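You operate a simulated robot arm through the tools that you are given. There is no shell and no other tool. Be economical: measure what you need, move in short steps, check, and stop when the job is done.

You run a simulated two-armed robot. Do the job below in one go: nothing can be reset, and whatever is moved stays where it is left.

## Task
Pick up the green oil can with one hand, pass it to the other hand and put it on the high store shelf. Take the green-ended block and put it on the silver steel tray. Count the ochre tabs on the tall carton top, then put as many of the grey tape rolls from the tall carton top on the trolley top shelf. Fetch the grey spool and set it on the back of the white table top. Take the oil bottle and put it on the long green board. Open the bottom bench drawer. The order is free. Set down upright: green oil can, oil bottle.

Only the result counts: the job must be done as asked and must still hold three seconds after the hand-in. Knocking over, shifting, dropping, spilling or breaking anything else fails it.

## Robot
Two 7-joint arms with two-finger parallel grippers on one trunk, on a base that drives. Base frame: it is fixed to the floor where the robot stands at the start and does not move with it; the origin is under the middle of the robot, x ahead of it, y to its left, z up; the surface under the hand at the start is at about z = 860. Units: mm, degrees, N and s.
The left shoulder is at the start at [20, 138, 1211], the right one opposite. With the tool pointing down near the work surface each hand reaches from about 100 to 500 mm from the robot's upright axis, wherever it stands, measured 20 degrees to its own side. Places, roughly: back of the white table top [-2100, -1700, 1000]; bottom bench drawer [400, 200, 500]; green oil can [500, 0, 1000]; green-ended block (4x9x4 cm) [600, 1400, 900]; grey spool (5x5x3 cm) [-4900, -3000, 900]; grey tape roll (7x7x3 cm) [-4900, -2400, 600]; high store shelf [-1100, 2000, 1600]; long green board (39x13x3 cm) [800, -800, 1000]; ochre tab (5x3x2 cm) [-4800, -2500, 600]; oil bottle [500, -3750, 1000]; steel tray (22x13x2 cm) [700, 1200, 900]; trolley top shelf [-1100, -100, 800]. Payload 1.57 kg a hand.
The TCP of each hand is the grasp point between the finger pads, 30 mm short of the fingertips. In the tool frame z runs along the fingers and y along their closing line. Largest opening 80 mm; finger width 17, thickness 12; the body of the gripper, 40 by 82 mm, starts 80 mm behind the TCP.
Orientation is told as [roll, pitch, yaw] about the base's x, y, z axes, in that order, counted from this pose: with the fingers straight down and closing along the base's y, the tool's x points along the base's -x, its y along +y and its z along -z.

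## Interface
- The arms move only by the tool arm_command. It takes "left_motion", "right_motion" or both (then of equal length, played together; a hand with none holds still); each is one flat list of numbers, 7 for each row, row after row: the shift along the tool's x, y, z in m, then the turn, a rotation vector about the tool's x, y, z in degrees, then the opening, from 0 (shut) to 1 (fully open). In form: [tx, ty, tz, wx, wy, wz, claw, tx, ty, tz, wx, wy, wz, claw, ...]. A call has 1 to 8 rows; each row is the pose to reach, as a shift and turn from the pose commanded when the call began, along the tool's axes at that moment. Each row takes 0.2 s and may step no farther than 50 mm and 8.6 degrees from the row before; otherwise, or with a gripper value out of range, the whole call is refused. A pose out of reach is approached as far as the arm can. The call stops where the force on the tool passes 40 N (or 10 N more than at its start, if that is more) or the arm is blocked; 0.2 s more then pass. Each finger travels about 45 mm/s and halts on what it meets, pressing with about 33 N; the grip force reading is that of the motor and also rises with nothing between the fingers. The clock runs only during rows and for 0.2 s after the last one: add rows that repeat a pose to give the fingers time. The reply holds the time, the measured pose of the TCP, the force on the tool along the base axes, the opening and the grip force, in the units named above and with some noise, with the torque about the TCP (base axes, N m) and any sound that the robot's microphone picked up, and new pictures: "views" is both (left out), scene, wrist or none (wrist: the cameras of the hands that moved).
- Cameras (640 x 400 px; columns grow to the right, rows downward): "scene" is now at [167.8, 61.8, 1101.2]; the picture's right is [0.68, -0.73, 0.00], its down [-0.36, -0.33, -0.87] and it looks along [0.64, 0.59, -0.49] (base axes); focal length 214 px, centre (320, 200). "left" rides on the left gripper at [72, 7, -122] in its tool frame; the picture's right is [-0.09, 1.00, 0.00], its down [-0.84, -0.08, -0.54] and it looks along [-0.54, -0.05, 0.84] (tool axes); focal length 238 px, centre (320, 200). "right" rides on the right gripper at [72, -7, -122] in its tool frame; the picture's right is [0.09, 1.00, 0.00], its down [-0.84, 0.08, -0.54] and it looks along [-0.54, 0.05, 0.84] (tool axes); focal length 238 px, centre (320, 200). There is no depth. A picture from a camera that has moved, and an enlarged one, comes with that camera's place and axes in the base frame and with its lens.
- lift_body(by): slides the trunk up (or, below 0, down) by that many mm; the arms and the scene camera ride with it, the base frame stays. It gives what a move gives, with no picture.
- steer(legs): drives the robot by 1 to 6 legs, each [ahead, left, turn to the left] in mm, mm and degrees, along the robot's own axes; the way and the turn of a leg run together, so that a leg with both is an arc; at most 1500 mm and 180 degrees a leg. The arms and the cameras ride along, it lands a little off, and it stops where it bumps. It gives what a move gives, and a new picture of the scene camera.
- turn_head(pan, tilt): turns the head with the scene camera to pan (to the left, within 60 degrees either way) and tilt (down, from -29 to 69), counted from straight ahead of the robot. It gives what a move gives, and a new picture of the scene camera.
- enlarge(camera, box): a new picture of the part [left, top, right, bottom] of that camera's present view, enlarged. No time passes.
- job_done(): hands the job in; it is judged then, once.

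Go step by step. Nothing tells you exact positions but the pictures and the camera data: compare them with the known pose of the tool, close in by small moves and look again before you grip or let go. The budget is 207 turns and 260 pictures, counting those below and the enlarged ones. Unless the task says otherwise, let go and move clear before handing in.

The tools are called after ">>>" as name(argument=value, ...) on one line, values as JSON. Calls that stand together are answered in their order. arm_command: Moves the arms, as the interface text tells. Its arguments: {"type":"object","properties":{"left_motion":{"type":"array","items":{"type":"number"}},"right_motion":{"type":"array","items":{"type":"number"}},"views":{"type":"string","enum":["both","scene","wrist","none"]}},"required":[]} The other tools are called the same way: lift_body (by) slides the trunk up or down; steer (legs) drives the base; turn_head (pan, tilt) turns the head that bears the scene camera; enlarge (camera, box) takes an enlarged picture of a part of a camera's view; job_done () hands the job in.

At the start:

```text
t: 0.0
left_ee_pos: [273.6, 303.4, 1055.9]
left_tcp_rot: [1.7, 6.6, 0.1]
left_force: [0.5, -0.1, -0.9]
left_moment: [0.0, -0.03, 0.0]
left_finger_gap: 79.9
left_gripper_force: 0.1
right_ee_pos: [324.0, 67.8, 1105.8]
right_tcp_rot: [0.0, 15.5, 0.2]
right_force: [0.2, -0.5, 0.6]
right_moment: [-0.01, 0.01, 0.0]
right_finger_gap: 80.2
right_gripper_force: 0.0
trunk travel left (down, up): [-586.0, 654.0]
robot x, y, heading: [2.4, -1.9, -0.0]
head pan, tilt: [42.7, 29.5]
```

scene: 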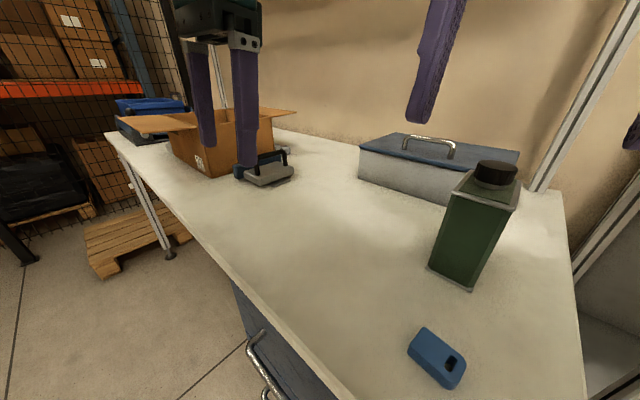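
right: 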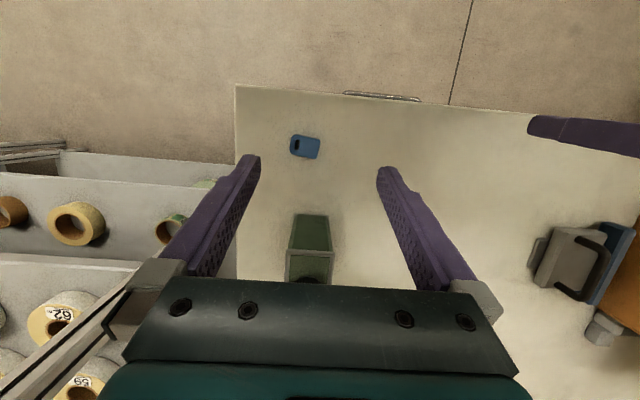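
left: 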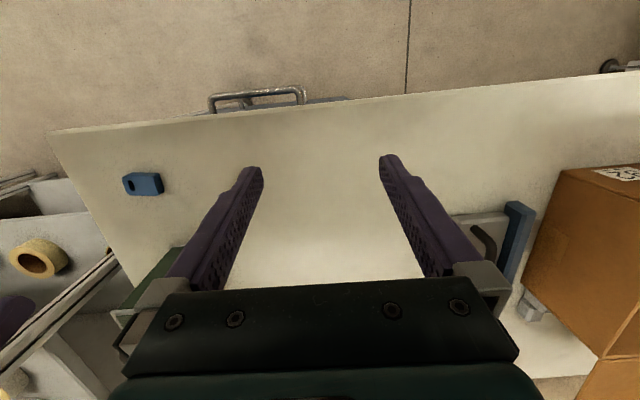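

I see the bench with the green can ahead. First I look straight at the can and the bench front.

>>> turn_head(pan=0, tilt=40)

>>> turn_head(pan=-50, tilt=20)

>>> turn_head(pan=55, tilt=5)

```text
t: 1.1
left_ee_pos: [272.9, 302.0, 1054.6]
left_tcp_rot: [1.6, 6.8, 0.1]
left_force: [-0.6, -0.8, 0.0]
left_moment: [0.0, 0.0, 0.02]
left_finger_gap: 80.0
left_gripper_force: 0.0
right_ee_pos: [322.0, 69.6, 1105.1]
right_tcp_rot: [-0.1, 15.5, 0.1]
right_force: [0.1, -0.2, 0.2]
right_moment: [0.02, 0.02, 0.0]
right_finger_gap: 80.1
right_gripper_force: 0.0
trunk travel left (down, up): [-586.0, 654.0]
robot x, y, heading: [0.1, 0.3, -0.2]
head pan, tilt: [0.0, 40.0]
camera scene: at [186.3, 0.4, 1085.2], right [0.0, -1.0, 0.0], down [-0.64, 0.0, -0.77], along [0.77, 0.0, -0.64], focal length 214 px, centre (320, 200)
```

scene: 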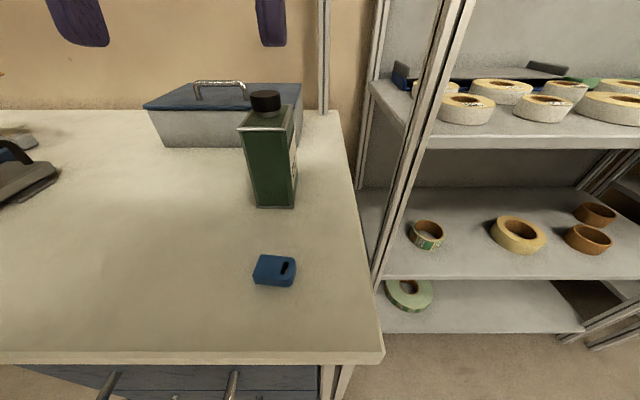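

```text
t: 2.3
left_ee_pos: [273.4, 302.3, 1055.1]
left_tcp_rot: [1.7, 6.7, 0.1]
left_force: [0.1, 1.2, -0.5]
left_moment: [-0.04, 0.01, -0.01]
left_finger_gap: 79.9
left_gripper_force: 0.1
right_ee_pos: [325.7, 69.5, 1105.7]
right_tcp_rot: [-0.2, 15.5, 0.0]
right_force: [0.4, 0.7, 0.2]
right_moment: [0.01, 0.0, 0.02]
right_finger_gap: 80.0
right_gripper_force: 0.0
trunk travel left (down, up): [-586.0, 654.0]
robot x, y, heading: [2.7, -0.3, 0.2]
head pan, tilt: [-50.0, 20.0]
camera scene: at [161.2, -71.0, 1116.5], right [-0.77, -0.64, 0.0], down [-0.22, 0.26, -0.94], along [0.6, -0.72, -0.34], focal length 214 px, centre (320, 200)
```

scene: 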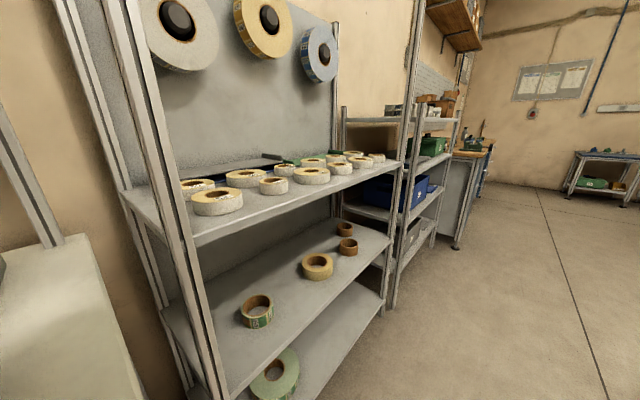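

```text
t: 4.1
left_ee_pos: [273.2, 302.4, 1054.7]
left_tcp_rot: [1.7, 6.8, 0.1]
left_force: [-0.7, -0.4, 0.3]
left_moment: [-0.02, -0.04, 0.02]
left_finger_gap: 79.9
left_gripper_force: 0.1
right_ee_pos: [324.7, 69.5, 1106.0]
right_tcp_rot: [-0.1, 15.5, 0.1]
right_force: [-1.0, -0.9, 0.8]
right_moment: [-0.01, -0.01, -0.02]
right_finger_gap: 79.8
right_gripper_force: 0.1
trunk travel left (down, up): [-586.0, 654.0]
robot x, y, heading: [0.3, 2.6, 0.1]
head pan, tilt: [55.0, 5.0]
camera scene: at [154.0, 75.5, 1140.9], right [0.82, -0.57, 0.0], down [-0.05, -0.07, -1.0], along [0.57, 0.82, -0.09], focal length 214 px, centre (320, 200)
```

scene: 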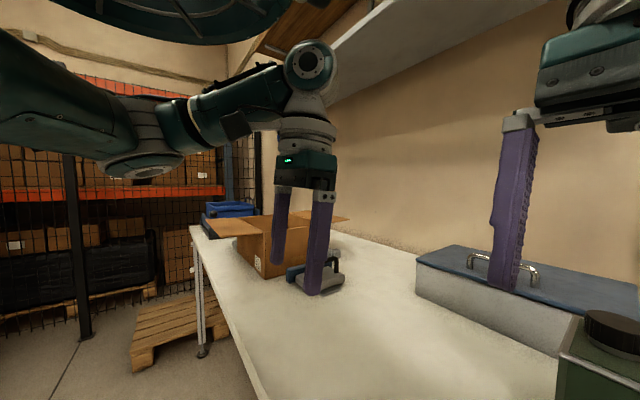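

The bench runs along my front, edge at about x=245, and the can stands at about [465, 65]. I take a closer look to get its outline and turn.

>>> turn_head(pan=10, tilt=35)

>>> enlarge(camera="scene", box=[220, 60, 380, 260])

>>> enlarge(camera="right", box=[220, 100, 420, 300])

```text
t: 5.2
left_ee_pos: [273.5, 302.1, 1054.8]
left_tcp_rot: [1.7, 6.7, 0.1]
left_force: [0.4, 0.2, 0.0]
left_moment: [0.0, 0.03, 0.02]
left_finger_gap: 80.1
left_gripper_force: 0.0
right_ee_pos: [323.8, 68.3, 1106.3]
right_tcp_rot: [-0.1, 15.5, 0.0]
right_force: [-1.2, 0.1, -0.6]
right_moment: [0.01, -0.01, -0.02]
right_finger_gap: 80.0
right_gripper_force: 0.0
trunk travel left (down, up): [-586.0, 654.0]
robot x, y, heading: [-2.4, 1.4, -0.2]
head pan, tilt: [10.0, 35.0]
camera scene: at [188.0, 15.7, 1092.7], right [0.17, -0.98, 0.0], down [-0.56, -0.1, -0.82], along [0.81, 0.14, -0.57], focal length 214 px, centre (320, 200)
```

scene: 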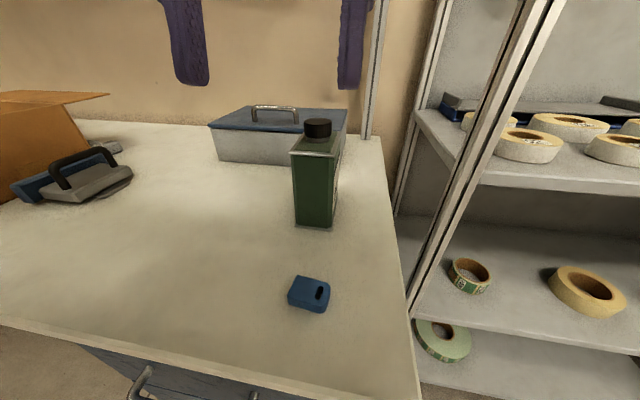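

```text
2.00 times, centred on (300, 160) of scene
camera zoom: at [188.0, 15.7, 1092.7], right [0.17, -0.98, 0.0], down [-0.56, -0.1, -0.82], along [0.81, 0.14, -0.57], focal length 429 px, centre (360, 280)
```

zoom: 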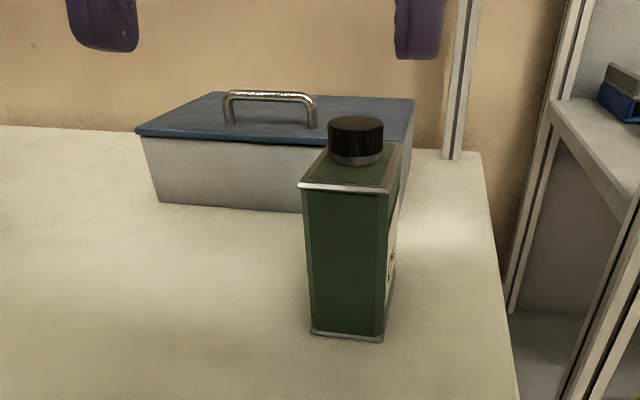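

```text
2.00 times, centred on (320, 200) of right
camera zoom: at [287.5, 62.9, 1242.8], right [-0.09, 1.0, 0.02], down [0.95, 0.08, 0.3], along [0.3, 0.05, -0.95], focal length 477 px, centre (320, 200)
```

zoom: 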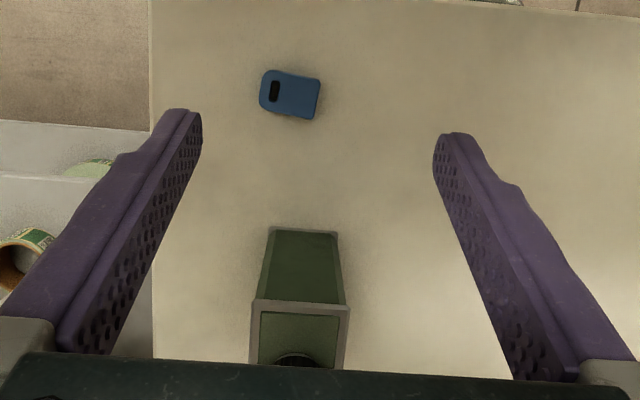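

The can is about 95 deep (x 439–533), 58 wide (y 41–98), 127 high plus cap, square to the bench. Before planning the handover I back off and look at the high store shelf and the trolley.

>>> steer(legs=[[-300, 0, 0], [0, 0, 80]])

>>> turn_head(pan=35, tilt=-10)

>>> turn_head(pan=60, tilt=30)

```text
t: 10.7
left_ee_pos: [-548.3, 322.6, 1054.5]
left_tcp_rot: [1.7, 6.6, 79.6]
left_force: [0.3, 0.7, 0.1]
left_moment: [0.01, 0.03, -0.02]
left_finger_gap: 80.0
left_gripper_force: 0.0
right_ee_pos: [-309.9, 331.8, 1104.4]
right_tcp_rot: [0.0, 15.5, 79.7]
right_force: [-0.4, -0.1, -0.3]
right_moment: [-0.03, 0.0, 0.04]
right_finger_gap: 79.9
right_gripper_force: 0.1
trunk travel left (down, up): [-586.0, 654.0]
robot x, y, heading: [-297.7, -0.1, 79.7]
head pan, tilt: [10.0, 35.0]
camera scene: at [-279.8, 186.5, 1092.7], right [1.0, -0.01, 0.0], down [0.0, -0.57, -0.82], along [0.01, 0.82, -0.57], focal length 214 px, centre (320, 200)
```

scene: 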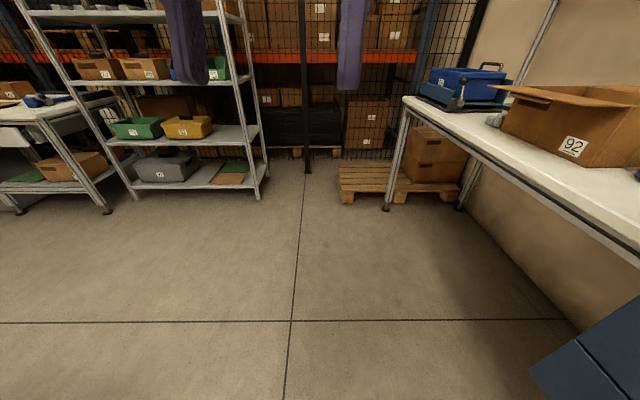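

```text
t: 11.8
left_ee_pos: [-547.5, 323.8, 1054.1]
left_tcp_rot: [1.7, 6.7, 79.6]
left_force: [0.0, -0.6, -0.6]
left_moment: [0.05, 0.03, 0.01]
left_finger_gap: 80.1
left_gripper_force: 0.0
right_ee_pos: [-308.8, 332.0, 1105.6]
right_tcp_rot: [-0.1, 15.5, 79.7]
right_force: [-0.8, 0.5, -0.9]
right_moment: [0.02, 0.05, 0.02]
right_finger_gap: 80.2
right_gripper_force: 0.0
trunk travel left (down, up): [-586.0, 654.0]
robot x, y, heading: [-296.8, 1.1, 79.7]
head pan, tilt: [35.0, -10.0]
camera scene: at [-315.4, 175.1, 1164.0], right [0.91, 0.42, 0.0], down [-0.07, 0.16, -0.98], along [-0.41, 0.9, 0.17], focal length 214 px, centre (320, 200)
```

scene: 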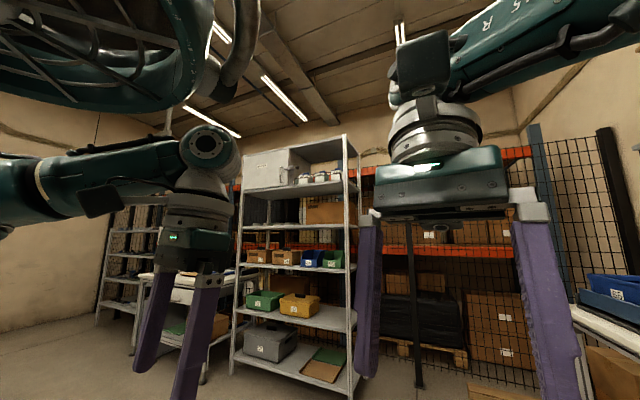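

```text
t: 12.9
left_ee_pos: [-548.1, 322.8, 1053.9]
left_tcp_rot: [1.7, 6.8, 79.6]
left_force: [0.8, -0.5, -0.2]
left_moment: [0.02, 0.02, 0.02]
left_finger_gap: 80.0
left_gripper_force: 0.1
right_ee_pos: [-309.9, 331.9, 1105.3]
right_tcp_rot: [0.0, 15.5, 79.6]
right_force: [-0.1, -0.6, 1.1]
right_moment: [0.01, -0.01, 0.01]
right_finger_gap: 79.9
right_gripper_force: 0.1
trunk travel left (down, up): [-586.0, 654.0]
robot x, y, heading: [-302.0, 0.7, 79.5]
head pan, tilt: [60.0, 30.0]
camera scene: at [-349.2, 157.1, 1100.6], right [0.65, 0.76, 0.0], down [0.38, -0.32, -0.87], along [-0.66, 0.56, -0.5], focal length 214 px, centre (320, 200)
```

scene: 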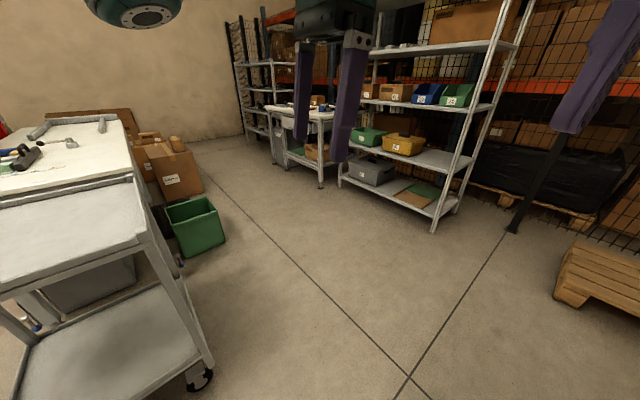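

The high store shelf is the board with the white box and jars. I zoom in on it.

>>> turn_head(pan=35, tilt=-12)

>>> enlarge(camera="scene", box=[220, 110, 380, 260])

```text
t: 13.9
left_ee_pos: [-548.2, 325.0, 1054.3]
left_tcp_rot: [1.7, 6.7, 79.6]
left_force: [0.2, 0.4, 0.1]
left_moment: [-0.01, -0.04, 0.02]
left_finger_gap: 79.8
left_gripper_force: 0.0
right_ee_pos: [-309.0, 331.1, 1104.8]
right_tcp_rot: [-0.1, 15.5, 79.8]
right_force: [0.2, 0.8, -0.7]
right_moment: [0.0, -0.01, 0.0]
right_finger_gap: 80.0
right_gripper_force: 0.1
trunk travel left (down, up): [-586.0, 654.0]
robot x, y, heading: [-299.3, 0.8, 79.4]
head pan, tilt: [35.0, -12.0]
camera scene: at [-314.9, 173.8, 1166.9], right [0.91, 0.42, 0.0], down [-0.09, 0.19, -0.98], along [-0.41, 0.89, 0.21], focal length 214 px, centre (320, 200)
```

scene: 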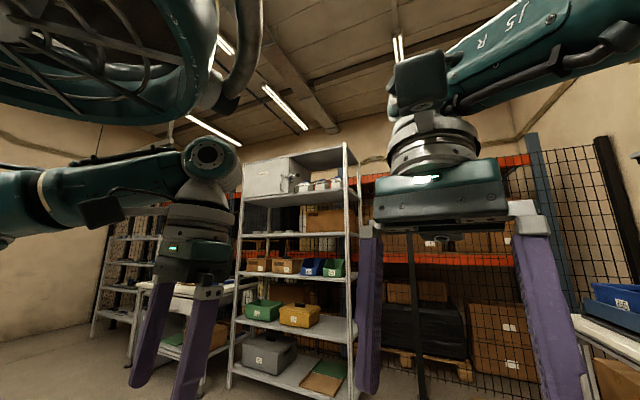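

```text
2.67 times, centred on (300, 185) of scene
camera zoom: at [-314.9, 173.8, 1166.9], right [0.91, 0.42, 0.0], down [-0.09, 0.19, -0.98], along [-0.41, 0.89, 0.21], focal length 572 px, centre (373, 240)
```

zoom: 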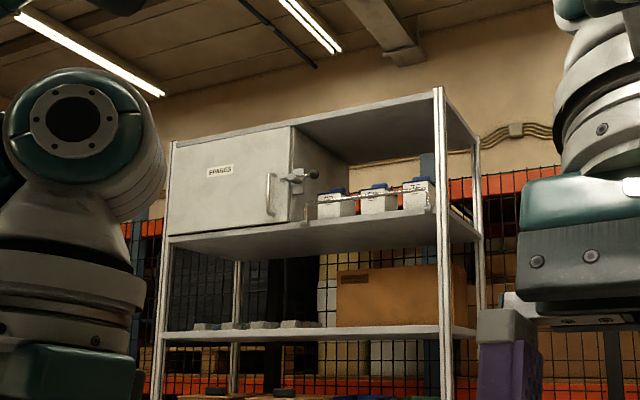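

The high shelf has a "SPARES" cabinet and railed jars. I drive over and look from a greater height for the free place.

>>> steer(legs=[[0, 0, 10.5], [1000, 0, 0], [0, 850, 0]])

>>> lift_body(by=600)

>>> turn_head(pan=0, tilt=10)

```text
t: 24.0
left_ee_pos: [-1465.4, 1248.8, 1054.0]
left_tcp_rot: [1.7, 6.7, 92.0]
left_force: [-0.9, -0.1, -0.5]
left_moment: [-0.05, -0.01, 0.0]
left_finger_gap: 80.1
left_gripper_force: 0.1
right_ee_pos: [-1232.2, 1309.4, 1105.7]
right_tcp_rot: [0.0, 15.5, 92.1]
right_force: [0.5, -0.5, -1.2]
right_moment: [0.03, 0.02, 0.01]
right_finger_gap: 79.8
right_gripper_force: 0.0
trunk travel left (down, up): [-586.0, 654.0]
robot x, y, heading: [-1157.0, 984.7, 91.9]
head pan, tilt: [35.0, -12.0]
camera scene: at [-1205.3, 1153.4, 1167.0], right [0.8, 0.6, 0.0], down [-0.13, 0.17, -0.98], along [-0.59, 0.78, 0.21], focal length 214 px, centre (320, 200)
```

scene: 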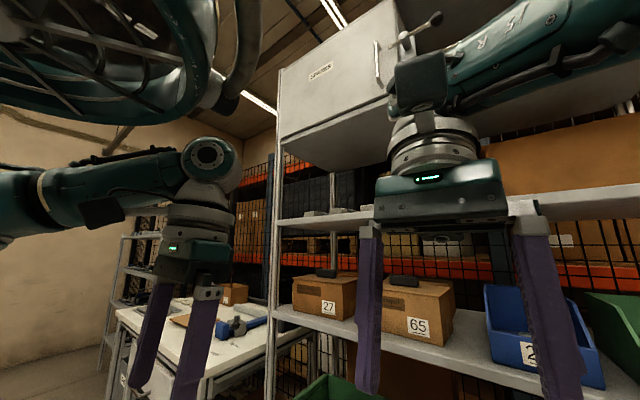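

```text
refused: 600 is not a number from -400 to 400
```

```text
t: 25.0
left_ee_pos: [-1465.8, 1249.6, 1054.5]
left_tcp_rot: [1.8, 6.8, 91.9]
left_force: [0.3, -0.6, 0.3]
left_moment: [0.02, -0.01, 0.0]
left_finger_gap: 80.1
left_gripper_force: 0.1
right_ee_pos: [-1233.0, 1308.6, 1105.2]
right_tcp_rot: [0.0, 15.5, 92.0]
right_force: [-1.2, 0.0, 0.3]
right_moment: [0.01, 0.0, 0.01]
right_finger_gap: 80.3
right_gripper_force: 0.0
trunk travel left (down, up): [-586.0, 654.0]
robot x, y, heading: [-1150.7, 986.3, 91.9]
head pan, tilt: [0.0, 10.0]
camera scene: at [-1158.7, 1180.1, 1132.9], right [1.0, 0.04, 0.0], down [0.01, -0.17, -0.98], along [-0.03, 0.98, -0.17], focal length 214 px, centre (320, 200)
```

scene: 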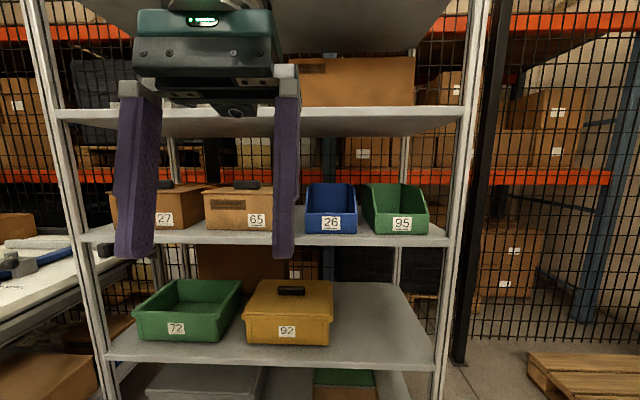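

>>> lift_body(by=400)

>>> lift_body(by=240)

>>> turn_head(pan=0, tilt=5)

```text
t: 28.8
left_ee_pos: [-1464.6, 1249.6, 1454.5]
left_tcp_rot: [1.7, 6.8, 92.0]
left_force: [0.2, -0.3, 0.0]
left_moment: [0.02, -0.01, 0.0]
left_finger_gap: 80.2
left_gripper_force: 0.0
right_ee_pos: [-1232.6, 1308.4, 1504.2]
right_tcp_rot: [-0.2, 15.6, 91.9]
right_force: [0.1, 0.8, 0.3]
right_moment: [-0.02, -0.01, -0.01]
right_finger_gap: 79.7
right_gripper_force: 0.1
trunk travel left (down, up): [-986.0, 254.0]
robot x, y, heading: [-1155.0, 984.1, 91.9]
head pan, tilt: [0.0, 10.0]
```

```text
t: 31.3
left_ee_pos: [-1464.0, 1249.4, 1694.4]
left_tcp_rot: [1.7, 6.7, 92.1]
left_force: [0.7, 0.0, 0.5]
left_moment: [-0.02, -0.02, 0.02]
left_finger_gap: 80.0
left_gripper_force: 0.1
right_ee_pos: [-1233.8, 1308.6, 1746.0]
right_tcp_rot: [-0.1, 15.5, 92.0]
right_force: [-1.1, -0.3, 0.6]
right_moment: [0.03, -0.02, 0.0]
right_finger_gap: 79.9
right_gripper_force: 0.1
trunk travel left (down, up): [-1226.0, 14.0]
robot x, y, heading: [-1155.7, 987.3, 91.9]
head pan, tilt: [0.0, 10.0]
```

```text
t: 32.0
left_ee_pos: [-1464.7, 1249.5, 1693.8]
left_tcp_rot: [1.7, 6.7, 92.1]
left_force: [0.3, 0.2, -0.8]
left_moment: [-0.01, -0.01, -0.01]
left_finger_gap: 80.3
left_gripper_force: 0.0
right_ee_pos: [-1233.0, 1310.0, 1745.5]
right_tcp_rot: [-0.1, 15.6, 92.0]
right_force: [-0.1, 0.0, 1.0]
right_moment: [0.0, 0.0, 0.01]
right_finger_gap: 80.0
right_gripper_force: 0.1
trunk travel left (down, up): [-1226.0, 14.0]
robot x, y, heading: [-1157.8, 985.3, 92.0]
head pan, tilt: [0.0, 5.0]
camera scene: at [-1158.6, 1179.0, 1780.9], right [1.0, 0.03, 0.0], down [0.0, -0.09, -1.0], along [-0.03, 1.0, -0.09], focal length 214 px, centre (320, 200)
```

scene: 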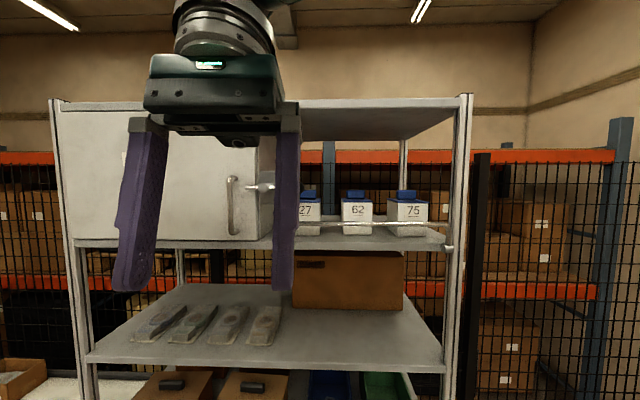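

The shelf at z≈1600 with cabinet and railed jars is the target. My hand hides part of it; I shift right to see better.

>>> steer(legs=[[0, -250, 0]])

>>> enlarge(camera="scene", box=[180, 90, 420, 270])

```text
t: 33.8
left_ee_pos: [-1213.1, 1257.5, 1695.1]
left_tcp_rot: [1.7, 6.7, 92.2]
left_force: [-0.1, -0.8, -0.5]
left_moment: [-0.01, 0.01, -0.03]
left_finger_gap: 80.0
left_gripper_force: 0.0
right_ee_pos: [-981.4, 1318.1, 1745.3]
right_tcp_rot: [-0.1, 15.5, 92.4]
right_force: [-0.3, -0.1, -1.3]
right_moment: [-0.01, -0.03, 0.01]
right_finger_gap: 80.0
right_gripper_force: 0.0
trunk travel left (down, up): [-1226.0, 14.0]
robot x, y, heading: [-902.4, 996.3, 92.4]
head pan, tilt: [0.0, 5.0]
camera scene: at [-907.1, 1188.2, 1780.9], right [1.0, 0.04, 0.0], down [0.0, -0.09, -1.0], along [-0.04, 1.0, -0.09], focal length 214 px, centre (320, 200)
```

scene: 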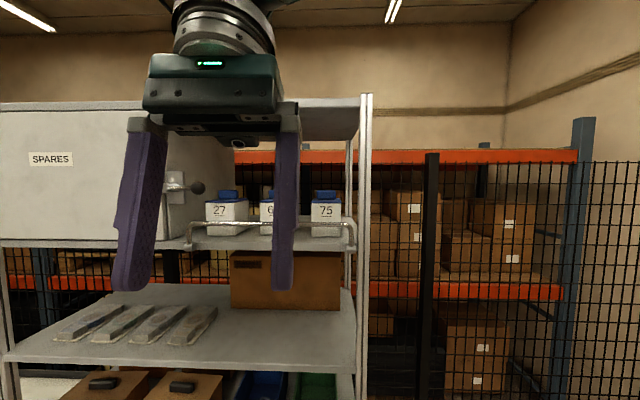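

```text
2.22 times, centred on (300, 180) of scene
camera zoom: at [-907.1, 1188.2, 1780.9], right [1.0, 0.04, 0.0], down [0.0, -0.09, -1.0], along [-0.04, 1.0, -0.09], focal length 477 px, centre (364, 244)
```

zoom: 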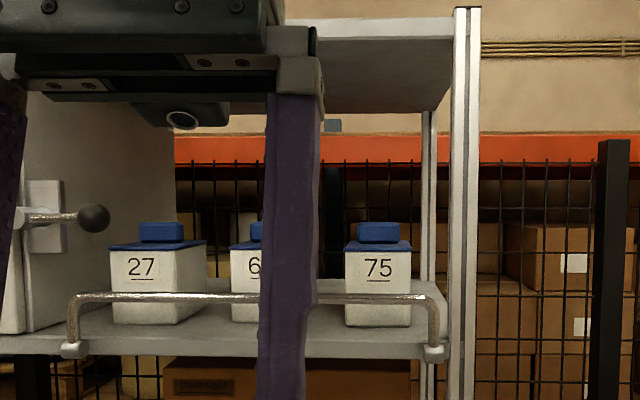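

The shelf has a free strip about 130 deep between the front rail (about y=1740) and the jars (about y=1875), with a board above, so I'll place the can there with a hand tilted 45°. Back to the bench to fetch it.

>>> steer(legs=[[0, 0, -92.4], [650, 0, 0], [0, -890, 0], [250, 0, 0]])

>>> lift_body(by=-400)

>>> lift_body(by=-240)

>>> turn_head(pan=0, tilt=35)

```text
t: 47.1
left_ee_pos: [228.5, 353.1, 1693.6]
left_tcp_rot: [1.6, 6.8, -4.2]
left_force: [0.2, 0.3, 0.2]
left_moment: [0.0, 0.01, 0.0]
left_finger_gap: 79.9
left_gripper_force: 0.0
right_ee_pos: [261.8, 117.7, 1744.5]
right_tcp_rot: [-0.1, 15.5, -4.0]
right_force: [0.6, -0.2, 0.5]
right_moment: [0.01, 0.02, 0.0]
right_finger_gap: 79.9
right_gripper_force: 0.0
trunk travel left (down, up): [-1226.0, 14.0]
robot x, y, heading: [-66.2, 73.5, -4.0]
head pan, tilt: [0.0, 5.0]
camera scene: at [126.3, 58.1, 1780.9], right [-0.07, -1.0, 0.0], down [-0.09, 0.01, -1.0], along [0.99, -0.07, -0.09], focal length 214 px, centre (320, 200)
```

scene: 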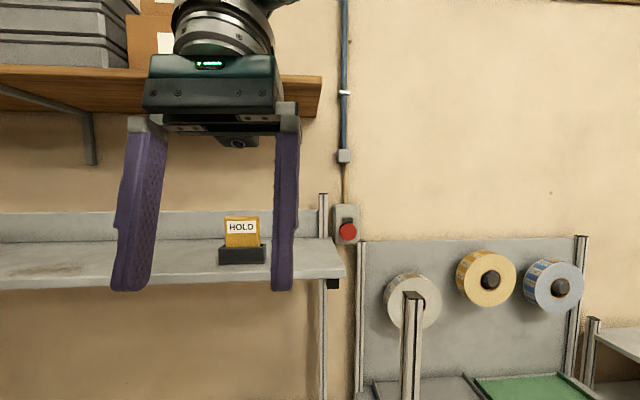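

```text
t: 50.9
left_ee_pos: [228.0, 353.6, 1294.4]
left_tcp_rot: [1.8, 6.9, -4.1]
left_force: [1.0, 1.9, -0.3]
left_moment: [-0.01, 0.05, 0.01]
left_finger_gap: 80.1
left_gripper_force: 0.1
right_ee_pos: [262.2, 117.4, 1345.5]
right_tcp_rot: [-0.1, 15.5, -4.1]
right_force: [0.1, -0.3, 0.3]
right_moment: [0.0, 0.0, -0.02]
right_finger_gap: 80.1
right_gripper_force: 0.1
trunk travel left (down, up): [-826.0, 414.0]
robot x, y, heading: [-68.3, 69.5, -4.4]
head pan, tilt: [0.0, 5.0]
```

```text
t: 53.4
left_ee_pos: [228.6, 353.7, 1054.7]
left_tcp_rot: [1.7, 6.8, -4.1]
left_force: [0.0, 0.4, 0.3]
left_moment: [0.01, -0.01, 0.03]
left_finger_gap: 79.9
left_gripper_force: 0.0
right_ee_pos: [263.1, 116.5, 1104.9]
right_tcp_rot: [-0.1, 15.4, -4.1]
right_force: [1.0, -0.1, -0.8]
right_moment: [-0.01, -0.05, 0.03]
right_finger_gap: 79.9
right_gripper_force: 0.1
trunk travel left (down, up): [-586.0, 654.0]
robot x, y, heading: [-68.0, 73.6, -4.3]
head pan, tilt: [0.0, 5.0]
```

```text
t: 54.4
left_ee_pos: [229.4, 354.2, 1055.0]
left_tcp_rot: [1.7, 6.8, -4.3]
left_force: [-0.3, -0.3, 0.3]
left_moment: [0.0, -0.01, -0.01]
left_finger_gap: 80.0
left_gripper_force: 0.0
right_ee_pos: [261.4, 116.5, 1105.5]
right_tcp_rot: [-0.1, 15.5, -4.0]
right_force: [-0.7, 0.2, -0.3]
right_moment: [0.02, 0.03, 0.0]
right_finger_gap: 79.9
right_gripper_force: 0.1
trunk travel left (down, up): [-586.0, 654.0]
robot x, y, heading: [-65.4, 72.1, -4.7]
head pan, tilt: [0.0, 35.0]
camera scene: at [122.6, 58.4, 1092.8], right [-0.07, -1.0, 0.0], down [-0.57, 0.04, -0.82], along [0.82, -0.06, -0.57], focal length 214 px, centre (320, 200)
```

scene: 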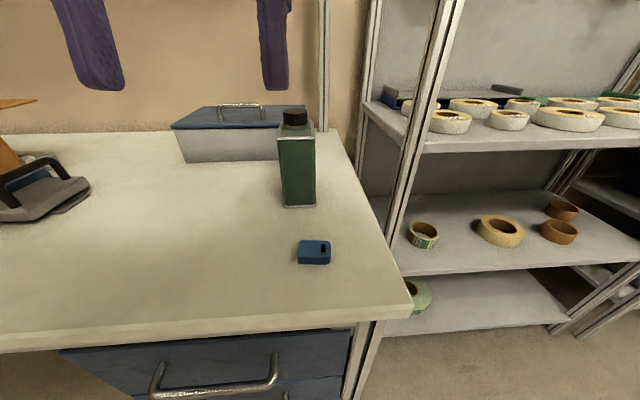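

>>> steer(legs=[[0, 0, 4.3], [60, 30, 0]])

>>> arm_command(right_motion=[0, 0, 0, 0, -7.6, 0, 1, 0, 0, 0, 0, -15.2, 0, 1, 0, 0, 0, 0, -22.8, 0, 1, 0, 0, 0, 0, -30.4, 0, 1, 0, 0, 0, 0, -38, 0, 1, 0, 0, 0, 0, -45.6, 0, 1, 0, 0, 0, 0, -53.2, 0, 1, 0, 0, 0, 0, -60.5, 0, 1], views="both")

```text
t: 55.8
left_ee_pos: [266.2, 405.5, 1055.5]
left_tcp_rot: [1.7, 6.8, 0.2]
left_force: [0.4, -0.6, 0.9]
left_moment: [-0.01, 0.0, 0.02]
left_finger_gap: 79.9
left_gripper_force: 0.1
right_ee_pos: [318.7, 170.0, 1104.9]
right_tcp_rot: [-0.2, 15.5, 0.2]
right_force: [0.3, 0.1, 0.4]
right_moment: [0.0, 0.0, -0.02]
right_finger_gap: 80.1
right_gripper_force: 0.2
trunk travel left (down, up): [-586.0, 654.0]
robot x, y, heading: [-5.4, 101.9, 0.0]
head pan, tilt: [0.0, 35.0]
camera scene: at [184.0, 102.3, 1092.7], right [0.0, -1.0, 0.0], down [-0.57, 0.0, -0.82], along [0.82, 0.0, -0.57], focal length 214 px, centre (320, 200)
```

scene: 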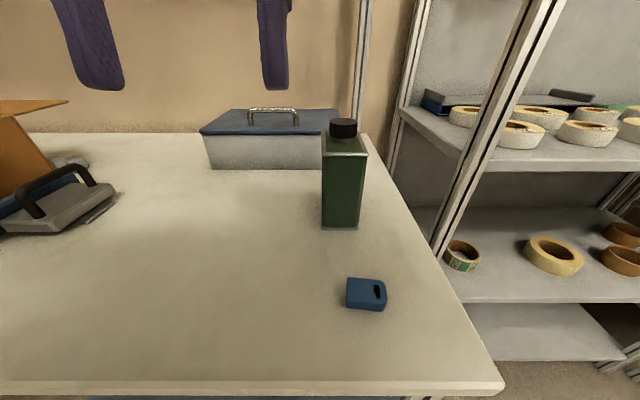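

```text
t: 57.4
left_ee_pos: [266.4, 404.1, 1054.6]
left_tcp_rot: [1.7, 6.9, 0.2]
left_force: [-0.7, -1.0, 0.2]
left_moment: [-0.01, -0.01, 0.02]
left_finger_gap: 80.3
left_gripper_force: 0.0
right_ee_pos: [300.9, 173.0, 1064.4]
right_tcp_rot: [1.4, -24.5, -1.1]
right_force: [11.0, -3.3, 18.7]
right_moment: [0.23, 3.69, 0.48]
right_finger_gap: 80.1
right_gripper_force: 0.0
trunk travel left (down, up): [-586.0, 654.0]
robot x, y, heading: [-7.3, 101.3, 0.1]
head pan, tilt: [0.0, 35.0]
stopped in row 7 (right hand): the arm was blocked; the commanded pose is now the measured one
camera scene: at [183.4, 103.7, 1091.4], right [0.02, -1.0, 0.0], down [-0.59, -0.01, -0.81], along [0.81, 0.01, -0.59], focal length 214 px, centre (320, 200)
camera right: at [184.4, 167.5, 1145.3], right [-0.08, 1.0, -0.02], down [0.54, 0.05, 0.84], along [0.84, 0.05, -0.54], focal length 238 px, centre (320, 200)
```

scene: 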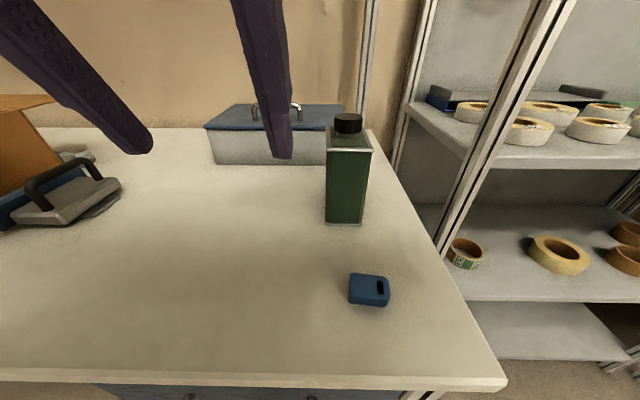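
right: 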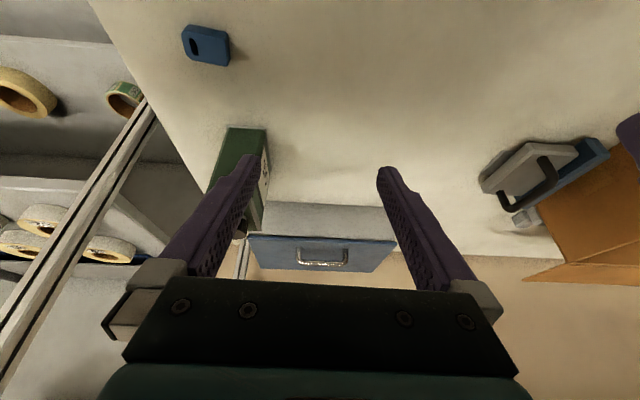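

The right wrist brushed my own head. I move that hand forward and to the right, clear of the head.

>>> arm_command(right_motion=[-0.032, -0.03, 0.004, 0, 0, 0, 1, -0.063, -0.06, 0.007, 0, 0, 0, 1, -0.095, -0.09, 0.01, 0, 0, 0, 1, -0.126, -0.12, 0.014, 0, 0, 0, 1], views="none")

>>> arm_command(right_motion=[0, 0, 0, 0, -7, 0, 1, 0, 0, 0, 0, -14, 0, 1, 0, 0, 0, 0, -20.5, 0, 1], views="both")

```text
t: 58.6
left_ee_pos: [267.9, 405.2, 1053.7]
left_tcp_rot: [1.7, 6.8, 0.3]
left_force: [0.1, 1.3, 0.2]
left_moment: [0.0, 0.01, 0.02]
left_finger_gap: 80.2
left_gripper_force: 0.0
right_ee_pos: [408.6, 59.3, 1062.7]
right_tcp_rot: [0.4, -19.9, 0.5]
right_force: [-0.4, -0.4, 0.1]
right_moment: [0.02, 0.0, 0.0]
right_finger_gap: 80.1
right_gripper_force: 0.1
trunk travel left (down, up): [-586.0, 654.0]
robot x, y, heading: [-6.8, 103.1, 0.3]
head pan, tilt: [0.0, 35.0]
stopped in row 4 (right hand): the arm was blocked; the commanded pose is now the measured one
```

```text
t: 59.4
left_ee_pos: [267.2, 405.3, 1054.3]
left_tcp_rot: [1.7, 6.8, 0.2]
left_force: [-0.3, -1.2, -0.4]
left_moment: [-0.01, -0.02, 0.0]
left_finger_gap: 79.9
left_gripper_force: 0.1
right_ee_pos: [409.1, 60.1, 1064.7]
right_tcp_rot: [0.5, -40.8, 0.3]
right_force: [-1.1, 0.3, 0.0]
right_moment: [0.01, 0.0, 0.0]
right_finger_gap: 80.0
right_gripper_force: 0.1
trunk travel left (down, up): [-586.0, 654.0]
robot x, y, heading: [-6.9, 103.0, -0.1]
head pan, tilt: [0.0, 35.0]
camera scene: at [183.8, 102.2, 1092.7], right [0.0, -1.0, 0.0], down [-0.57, 0.0, -0.82], along [0.82, 0.0, -0.57], focal length 214 px, centre (320, 200)
camera right: at [274.5, 51.7, 1110.7], right [-0.08, 1.0, -0.05], down [0.28, 0.07, 0.96], along [0.96, 0.06, -0.28], focal length 238 px, centre (320, 200)
```

scene: 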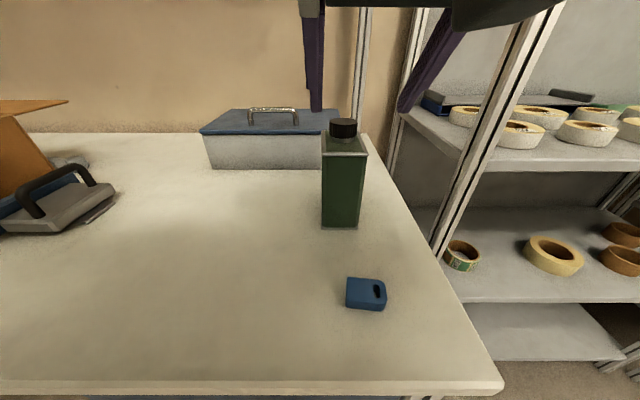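
right: 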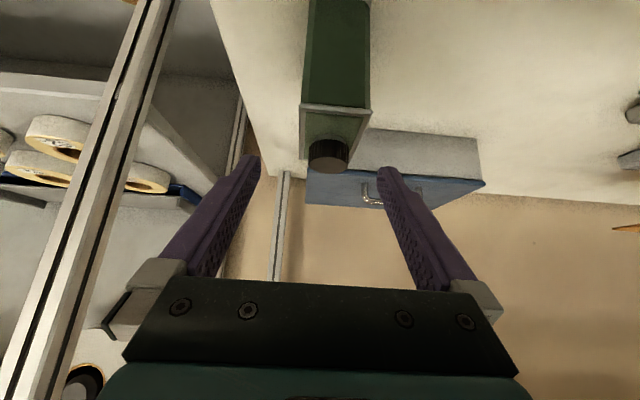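

Now at pitch −41 in front of the can. I lower to a pre-grasp point in front of and above it.

>>> arm_command(right_motion=[0.021, 0.005, 0.018, 0, -2.1, 0, 1, 0.0427, 0.0094, 0.0358, 0, -4.2, 0, 1, 0.049, 0.0094, 0.075, 0, -4.2, 0, 1], views="both")

```text
t: 60.2
left_ee_pos: [267.4, 404.6, 1054.7]
left_tcp_rot: [1.7, 6.8, 0.2]
left_force: [0.9, 0.9, -1.2]
left_moment: [-0.01, -0.02, 0.01]
left_finger_gap: 79.9
left_gripper_force: 0.0
right_ee_pos: [420.7, 73.6, 975.5]
right_tcp_rot: [0.5, -44.8, 0.1]
right_force: [0.1, -0.2, 0.2]
right_moment: [0.0, 0.0, -0.03]
right_finger_gap: 80.0
right_gripper_force: 0.1
trunk travel left (down, up): [-586.0, 654.0]
robot x, y, heading: [-6.3, 101.9, 0.1]
head pan, tilt: [0.0, 35.0]
camera scene: at [183.9, 102.3, 1092.7], right [0.0, -1.0, 0.0], down [-0.57, 0.0, -0.82], along [0.82, 0.0, -0.57], focal length 214 px, centre (320, 200)
camera right: at [283.7, 64.7, 1010.6], right [-0.08, 1.0, -0.06], down [0.21, 0.07, 0.98], along [0.97, 0.06, -0.21], focal length 238 px, centre (320, 200)
```

scene: 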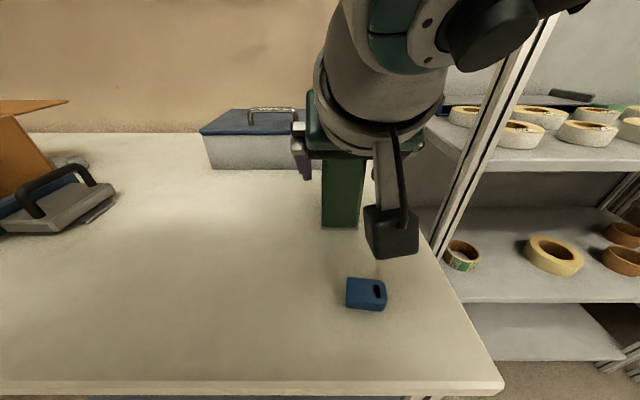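
right: 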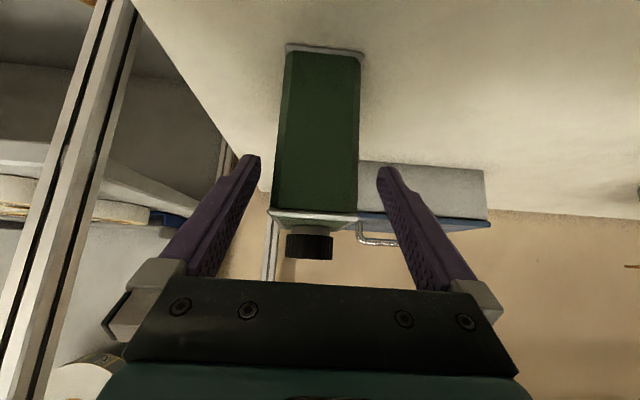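

Aligned within a few mm; I go down to the grasp and close.

>>> arm_command(right_motion=[0.009, -0.004, 0.039, 0, 0, 0, 1, 0.0183, -0.004, 0.077, 0, 0, 0, 1], views="wrist")

>>> arm_command(right_motion=[0, 0, 0, 0, 0, 0, 0.5, 0, 0, 0, 0, 0, 0, 0.3, 0, 0, 0, 0, 0, 0, 0.3, 0, 0, 0, 0, 0, 0, 0.3], views="both")

```text
t: 60.8
left_ee_pos: [267.6, 405.2, 1055.0]
left_tcp_rot: [1.7, 6.8, 0.2]
left_force: [0.7, -0.3, 0.1]
left_moment: [-0.03, 0.0, 0.0]
left_finger_gap: 80.1
left_gripper_force: 0.0
right_ee_pos: [461.5, 67.3, 907.9]
right_tcp_rot: [0.5, -44.9, 0.3]
right_force: [-0.7, 0.7, 1.1]
right_moment: [0.0, -0.02, -0.01]
right_finger_gap: 79.8
right_gripper_force: 0.0
trunk travel left (down, up): [-586.0, 654.0]
robot x, y, heading: [-2.7, 102.8, 0.1]
head pan, tilt: [0.0, 35.0]
camera right: at [325.3, 59.6, 943.8], right [-0.08, 1.0, -0.06], down [0.21, 0.07, 0.97], along [0.97, 0.06, -0.21], focal length 238 px, centre (320, 200)
```

right: 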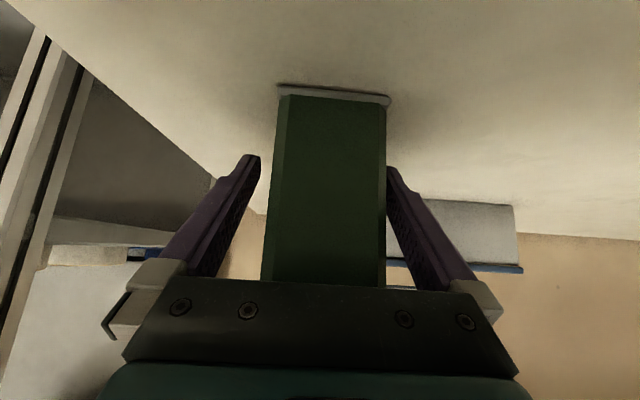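

```text
t: 61.8
left_ee_pos: [266.6, 404.2, 1054.5]
left_tcp_rot: [1.8, 6.9, 0.2]
left_force: [0.1, 0.2, 0.1]
left_moment: [0.03, 0.01, -0.01]
left_finger_gap: 79.9
left_gripper_force: 0.0
right_ee_pos: [463.4, 67.5, 906.7]
right_tcp_rot: [0.5, -44.7, 0.1]
right_force: [-0.1, 1.8, -0.2]
right_moment: [0.07, -0.12, 0.11]
right_finger_gap: 58.1
right_gripper_force: 33.4
trunk travel left (down, up): [-586.0, 654.0]
robot x, y, heading: [-6.1, 100.6, 0.3]
head pan, tilt: [0.0, 35.0]
camera scene: at [183.8, 102.4, 1092.7], right [0.0, -1.0, 0.0], down [-0.57, 0.0, -0.82], along [0.82, 0.0, -0.57], focal length 214 px, centre (320, 200)
camera right: at [324.9, 59.9, 943.9], right [-0.08, 1.0, -0.06], down [0.21, 0.07, 0.97], along [0.97, 0.06, -0.21], focal length 238 px, centre (320, 200)
```

scene: 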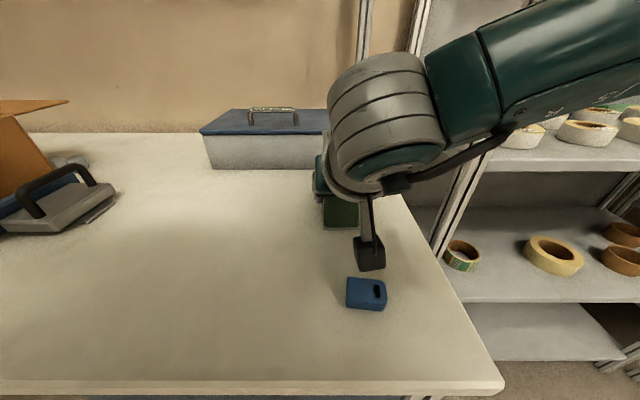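
right: 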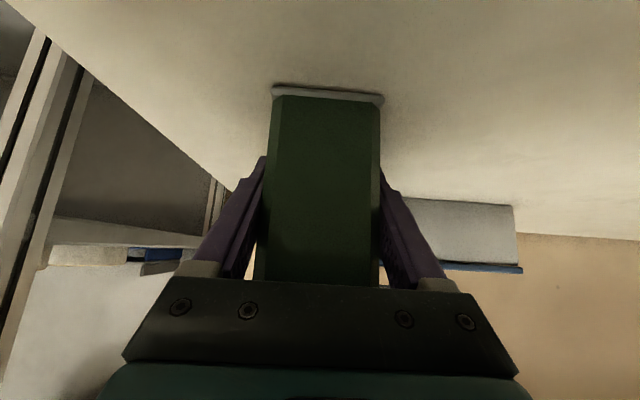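

Held, gap 58. I lift it 120 mm and back off from the bench.

>>> arm_command(right_motion=[-0.021, 0, -0.0213, 0, 0, 0, 0.2, -0.05, 0, -0.05, 0, 0, 0, 0.2, -0.084, 0, -0.085, 0, 0, 0, 0.2, -0.105, 0, -0.107, 0, 0, 0, 0.2], views="wrist")

>>> steer(legs=[[-330, 0, 0]])

```text
t: 62.8
left_ee_pos: [266.9, 404.9, 1054.6]
left_tcp_rot: [1.6, 6.8, 0.2]
left_force: [-0.4, 0.0, -0.4]
left_moment: [0.0, -0.01, -0.02]
left_finger_gap: 80.2
left_gripper_force: 0.0
right_ee_pos: [457.0, 64.8, 1055.9]
right_tcp_rot: [0.3, -44.4, 0.5]
right_force: [-0.6, 0.0, -5.3]
right_moment: [-0.01, 0.08, -0.04]
right_finger_gap: 58.0
right_gripper_force: 32.9
trunk travel left (down, up): [-586.0, 654.0]
robot x, y, heading: [-7.1, 102.9, 0.2]
head pan, tilt: [0.0, 35.0]
camera right: at [320.8, 56.3, 1093.5], right [-0.08, 1.0, -0.06], down [0.22, 0.08, 0.97], along [0.97, 0.06, -0.22], focal length 238 px, centre (320, 200)
```

right: 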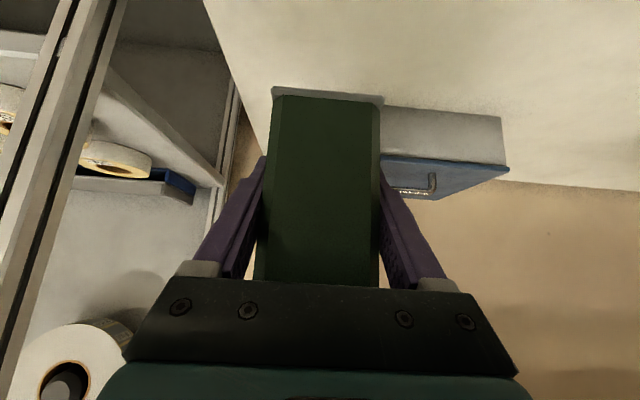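

```text
t: 65.0
left_ee_pos: [-68.4, 405.1, 1053.5]
left_tcp_rot: [1.7, 6.9, 0.7]
left_force: [-0.1, 0.7, 0.0]
left_moment: [-0.02, 0.01, 0.01]
left_finger_gap: 79.9
left_gripper_force: 0.0
right_ee_pos: [125.1, 66.0, 1056.8]
right_tcp_rot: [0.4, -44.5, 0.6]
right_force: [0.7, -0.1, -4.9]
right_moment: [0.01, 0.08, -0.01]
right_finger_gap: 57.8
right_gripper_force: 32.6
trunk travel left (down, up): [-586.0, 654.0]
robot x, y, heading: [-338.0, 98.5, 0.8]
head pan, tilt: [0.0, 35.0]
camera scene: at [-149.2, 101.9, 1092.6], right [0.01, -1.0, 0.0], down [-0.57, -0.01, -0.82], along [0.82, 0.01, -0.57], focal length 214 px, centre (320, 200)
```

scene: 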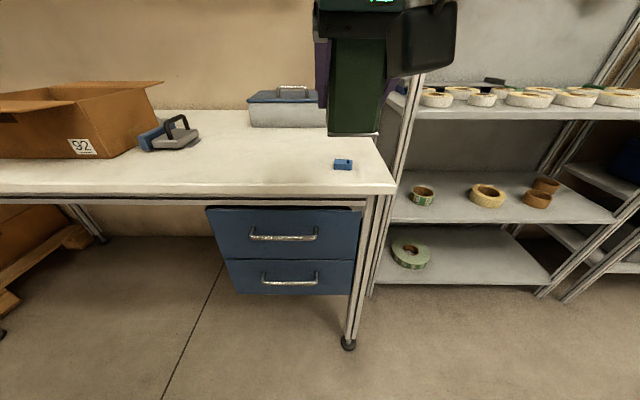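

Now I turn the right hand so that it points left (yaw toward +90°), bringing the can in front of me.

>>> arm_command(right_motion=[0.0054, -0.004, -0.0052, -5.6, 0, -5.7, 0.2, 0.011, -0.008, -0.0105, -11.2, 0, -11.4, 0.2, 0.016, -0.011, -0.016, -16.8, 0, -17.1, 0.2, 0.0215, -0.015, -0.021, -22.4, 0, -22.8, 0.2, 0.027, -0.019, -0.026, -28, 0, -28.6, 0.2, 0.032, -0.0225, -0.0315, -33.6, 0, -34.3, 0.2, 0.0376, -0.026, -0.037, -39.2, 0, -40, 0.2, 0.043, -0.03, -0.042, -44.8, 0, -45.7, 0.2], views="scene")

```text
t: 66.8
left_ee_pos: [-69.6, 406.0, 1054.5]
left_tcp_rot: [1.8, 6.9, 0.7]
left_force: [-0.7, -0.2, 0.4]
left_moment: [-0.02, -0.01, -0.01]
left_finger_gap: 80.1
left_gripper_force: 0.0
right_ee_pos: [67.6, 29.6, 1035.5]
right_tcp_rot: [-3.4, -44.1, 58.0]
right_force: [-0.1, 0.4, -4.9]
right_moment: [-0.12, 0.07, -0.01]
right_finger_gap: 57.9
right_gripper_force: 33.4
right hand out of reach, approached as far as the arm can: row 7, 8
trunk travel left (down, up): [-586.0, 654.0]
robot x, y, heading: [-335.1, 100.2, 0.4]
head pan, tilt: [0.0, 35.0]
camera scene: at [-149.1, 101.8, 1092.6], right [0.01, -1.0, 0.0], down [-0.57, -0.01, -0.82], along [0.82, 0.01, -0.57], focal length 214 px, centre (320, 200)
```

scene: 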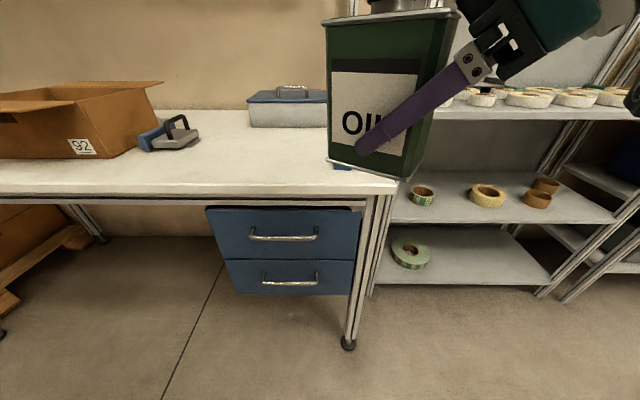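

The right wrist stops near yaw 58. I bring the can higher and more to the middle to gain more turn.

>>> arm_command(right_motion=[-0.021, 0.007, 0.006, -1, 0, 0, 0.2, -0.042, 0.014, 0.012, -2, 0, 0, 0.2, -0.063, 0.021, 0.018, -3, 0, 0, 0.2, -0.083, 0.028, 0.0246, -3.4, 0, 0, 0.2, -0.083, 0.028, 0.0246, -8, 0, -5, 0.2, -0.083, 0.028, 0.0246, -13, 0, -10, 0.2], views="scene")

```text
t: 68.2
left_ee_pos: [-67.4, 404.8, 1054.5]
left_tcp_rot: [1.7, 6.8, 0.7]
left_force: [-0.3, 0.7, 0.1]
left_moment: [0.03, -0.01, -0.05]
left_finger_gap: 80.2
left_gripper_force: 0.0
right_ee_pos: [88.3, 110.6, 1072.2]
right_tcp_rot: [0.0, -44.2, 57.9]
right_force: [-0.3, -0.5, -5.2]
right_moment: [-0.09, 0.01, 0.0]
right_finger_gap: 57.9
right_gripper_force: 32.9
right hand out of reach, approached as far as the arm can: row 5, 6
trunk travel left (down, up): [-586.0, 654.0]
robot x, y, heading: [-339.0, 101.6, 0.7]
head pan, tilt: [0.0, 35.0]
camera scene: at [-149.1, 101.8, 1092.6], right [0.01, -1.0, 0.0], down [-0.57, -0.01, -0.82], along [0.82, 0.01, -0.57], focal length 214 px, centre (320, 200)
```

scene: 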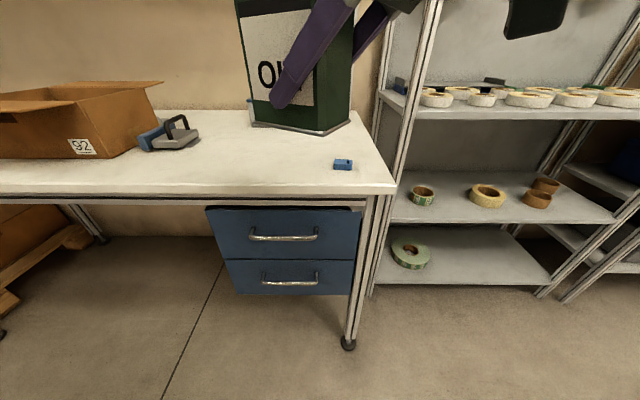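

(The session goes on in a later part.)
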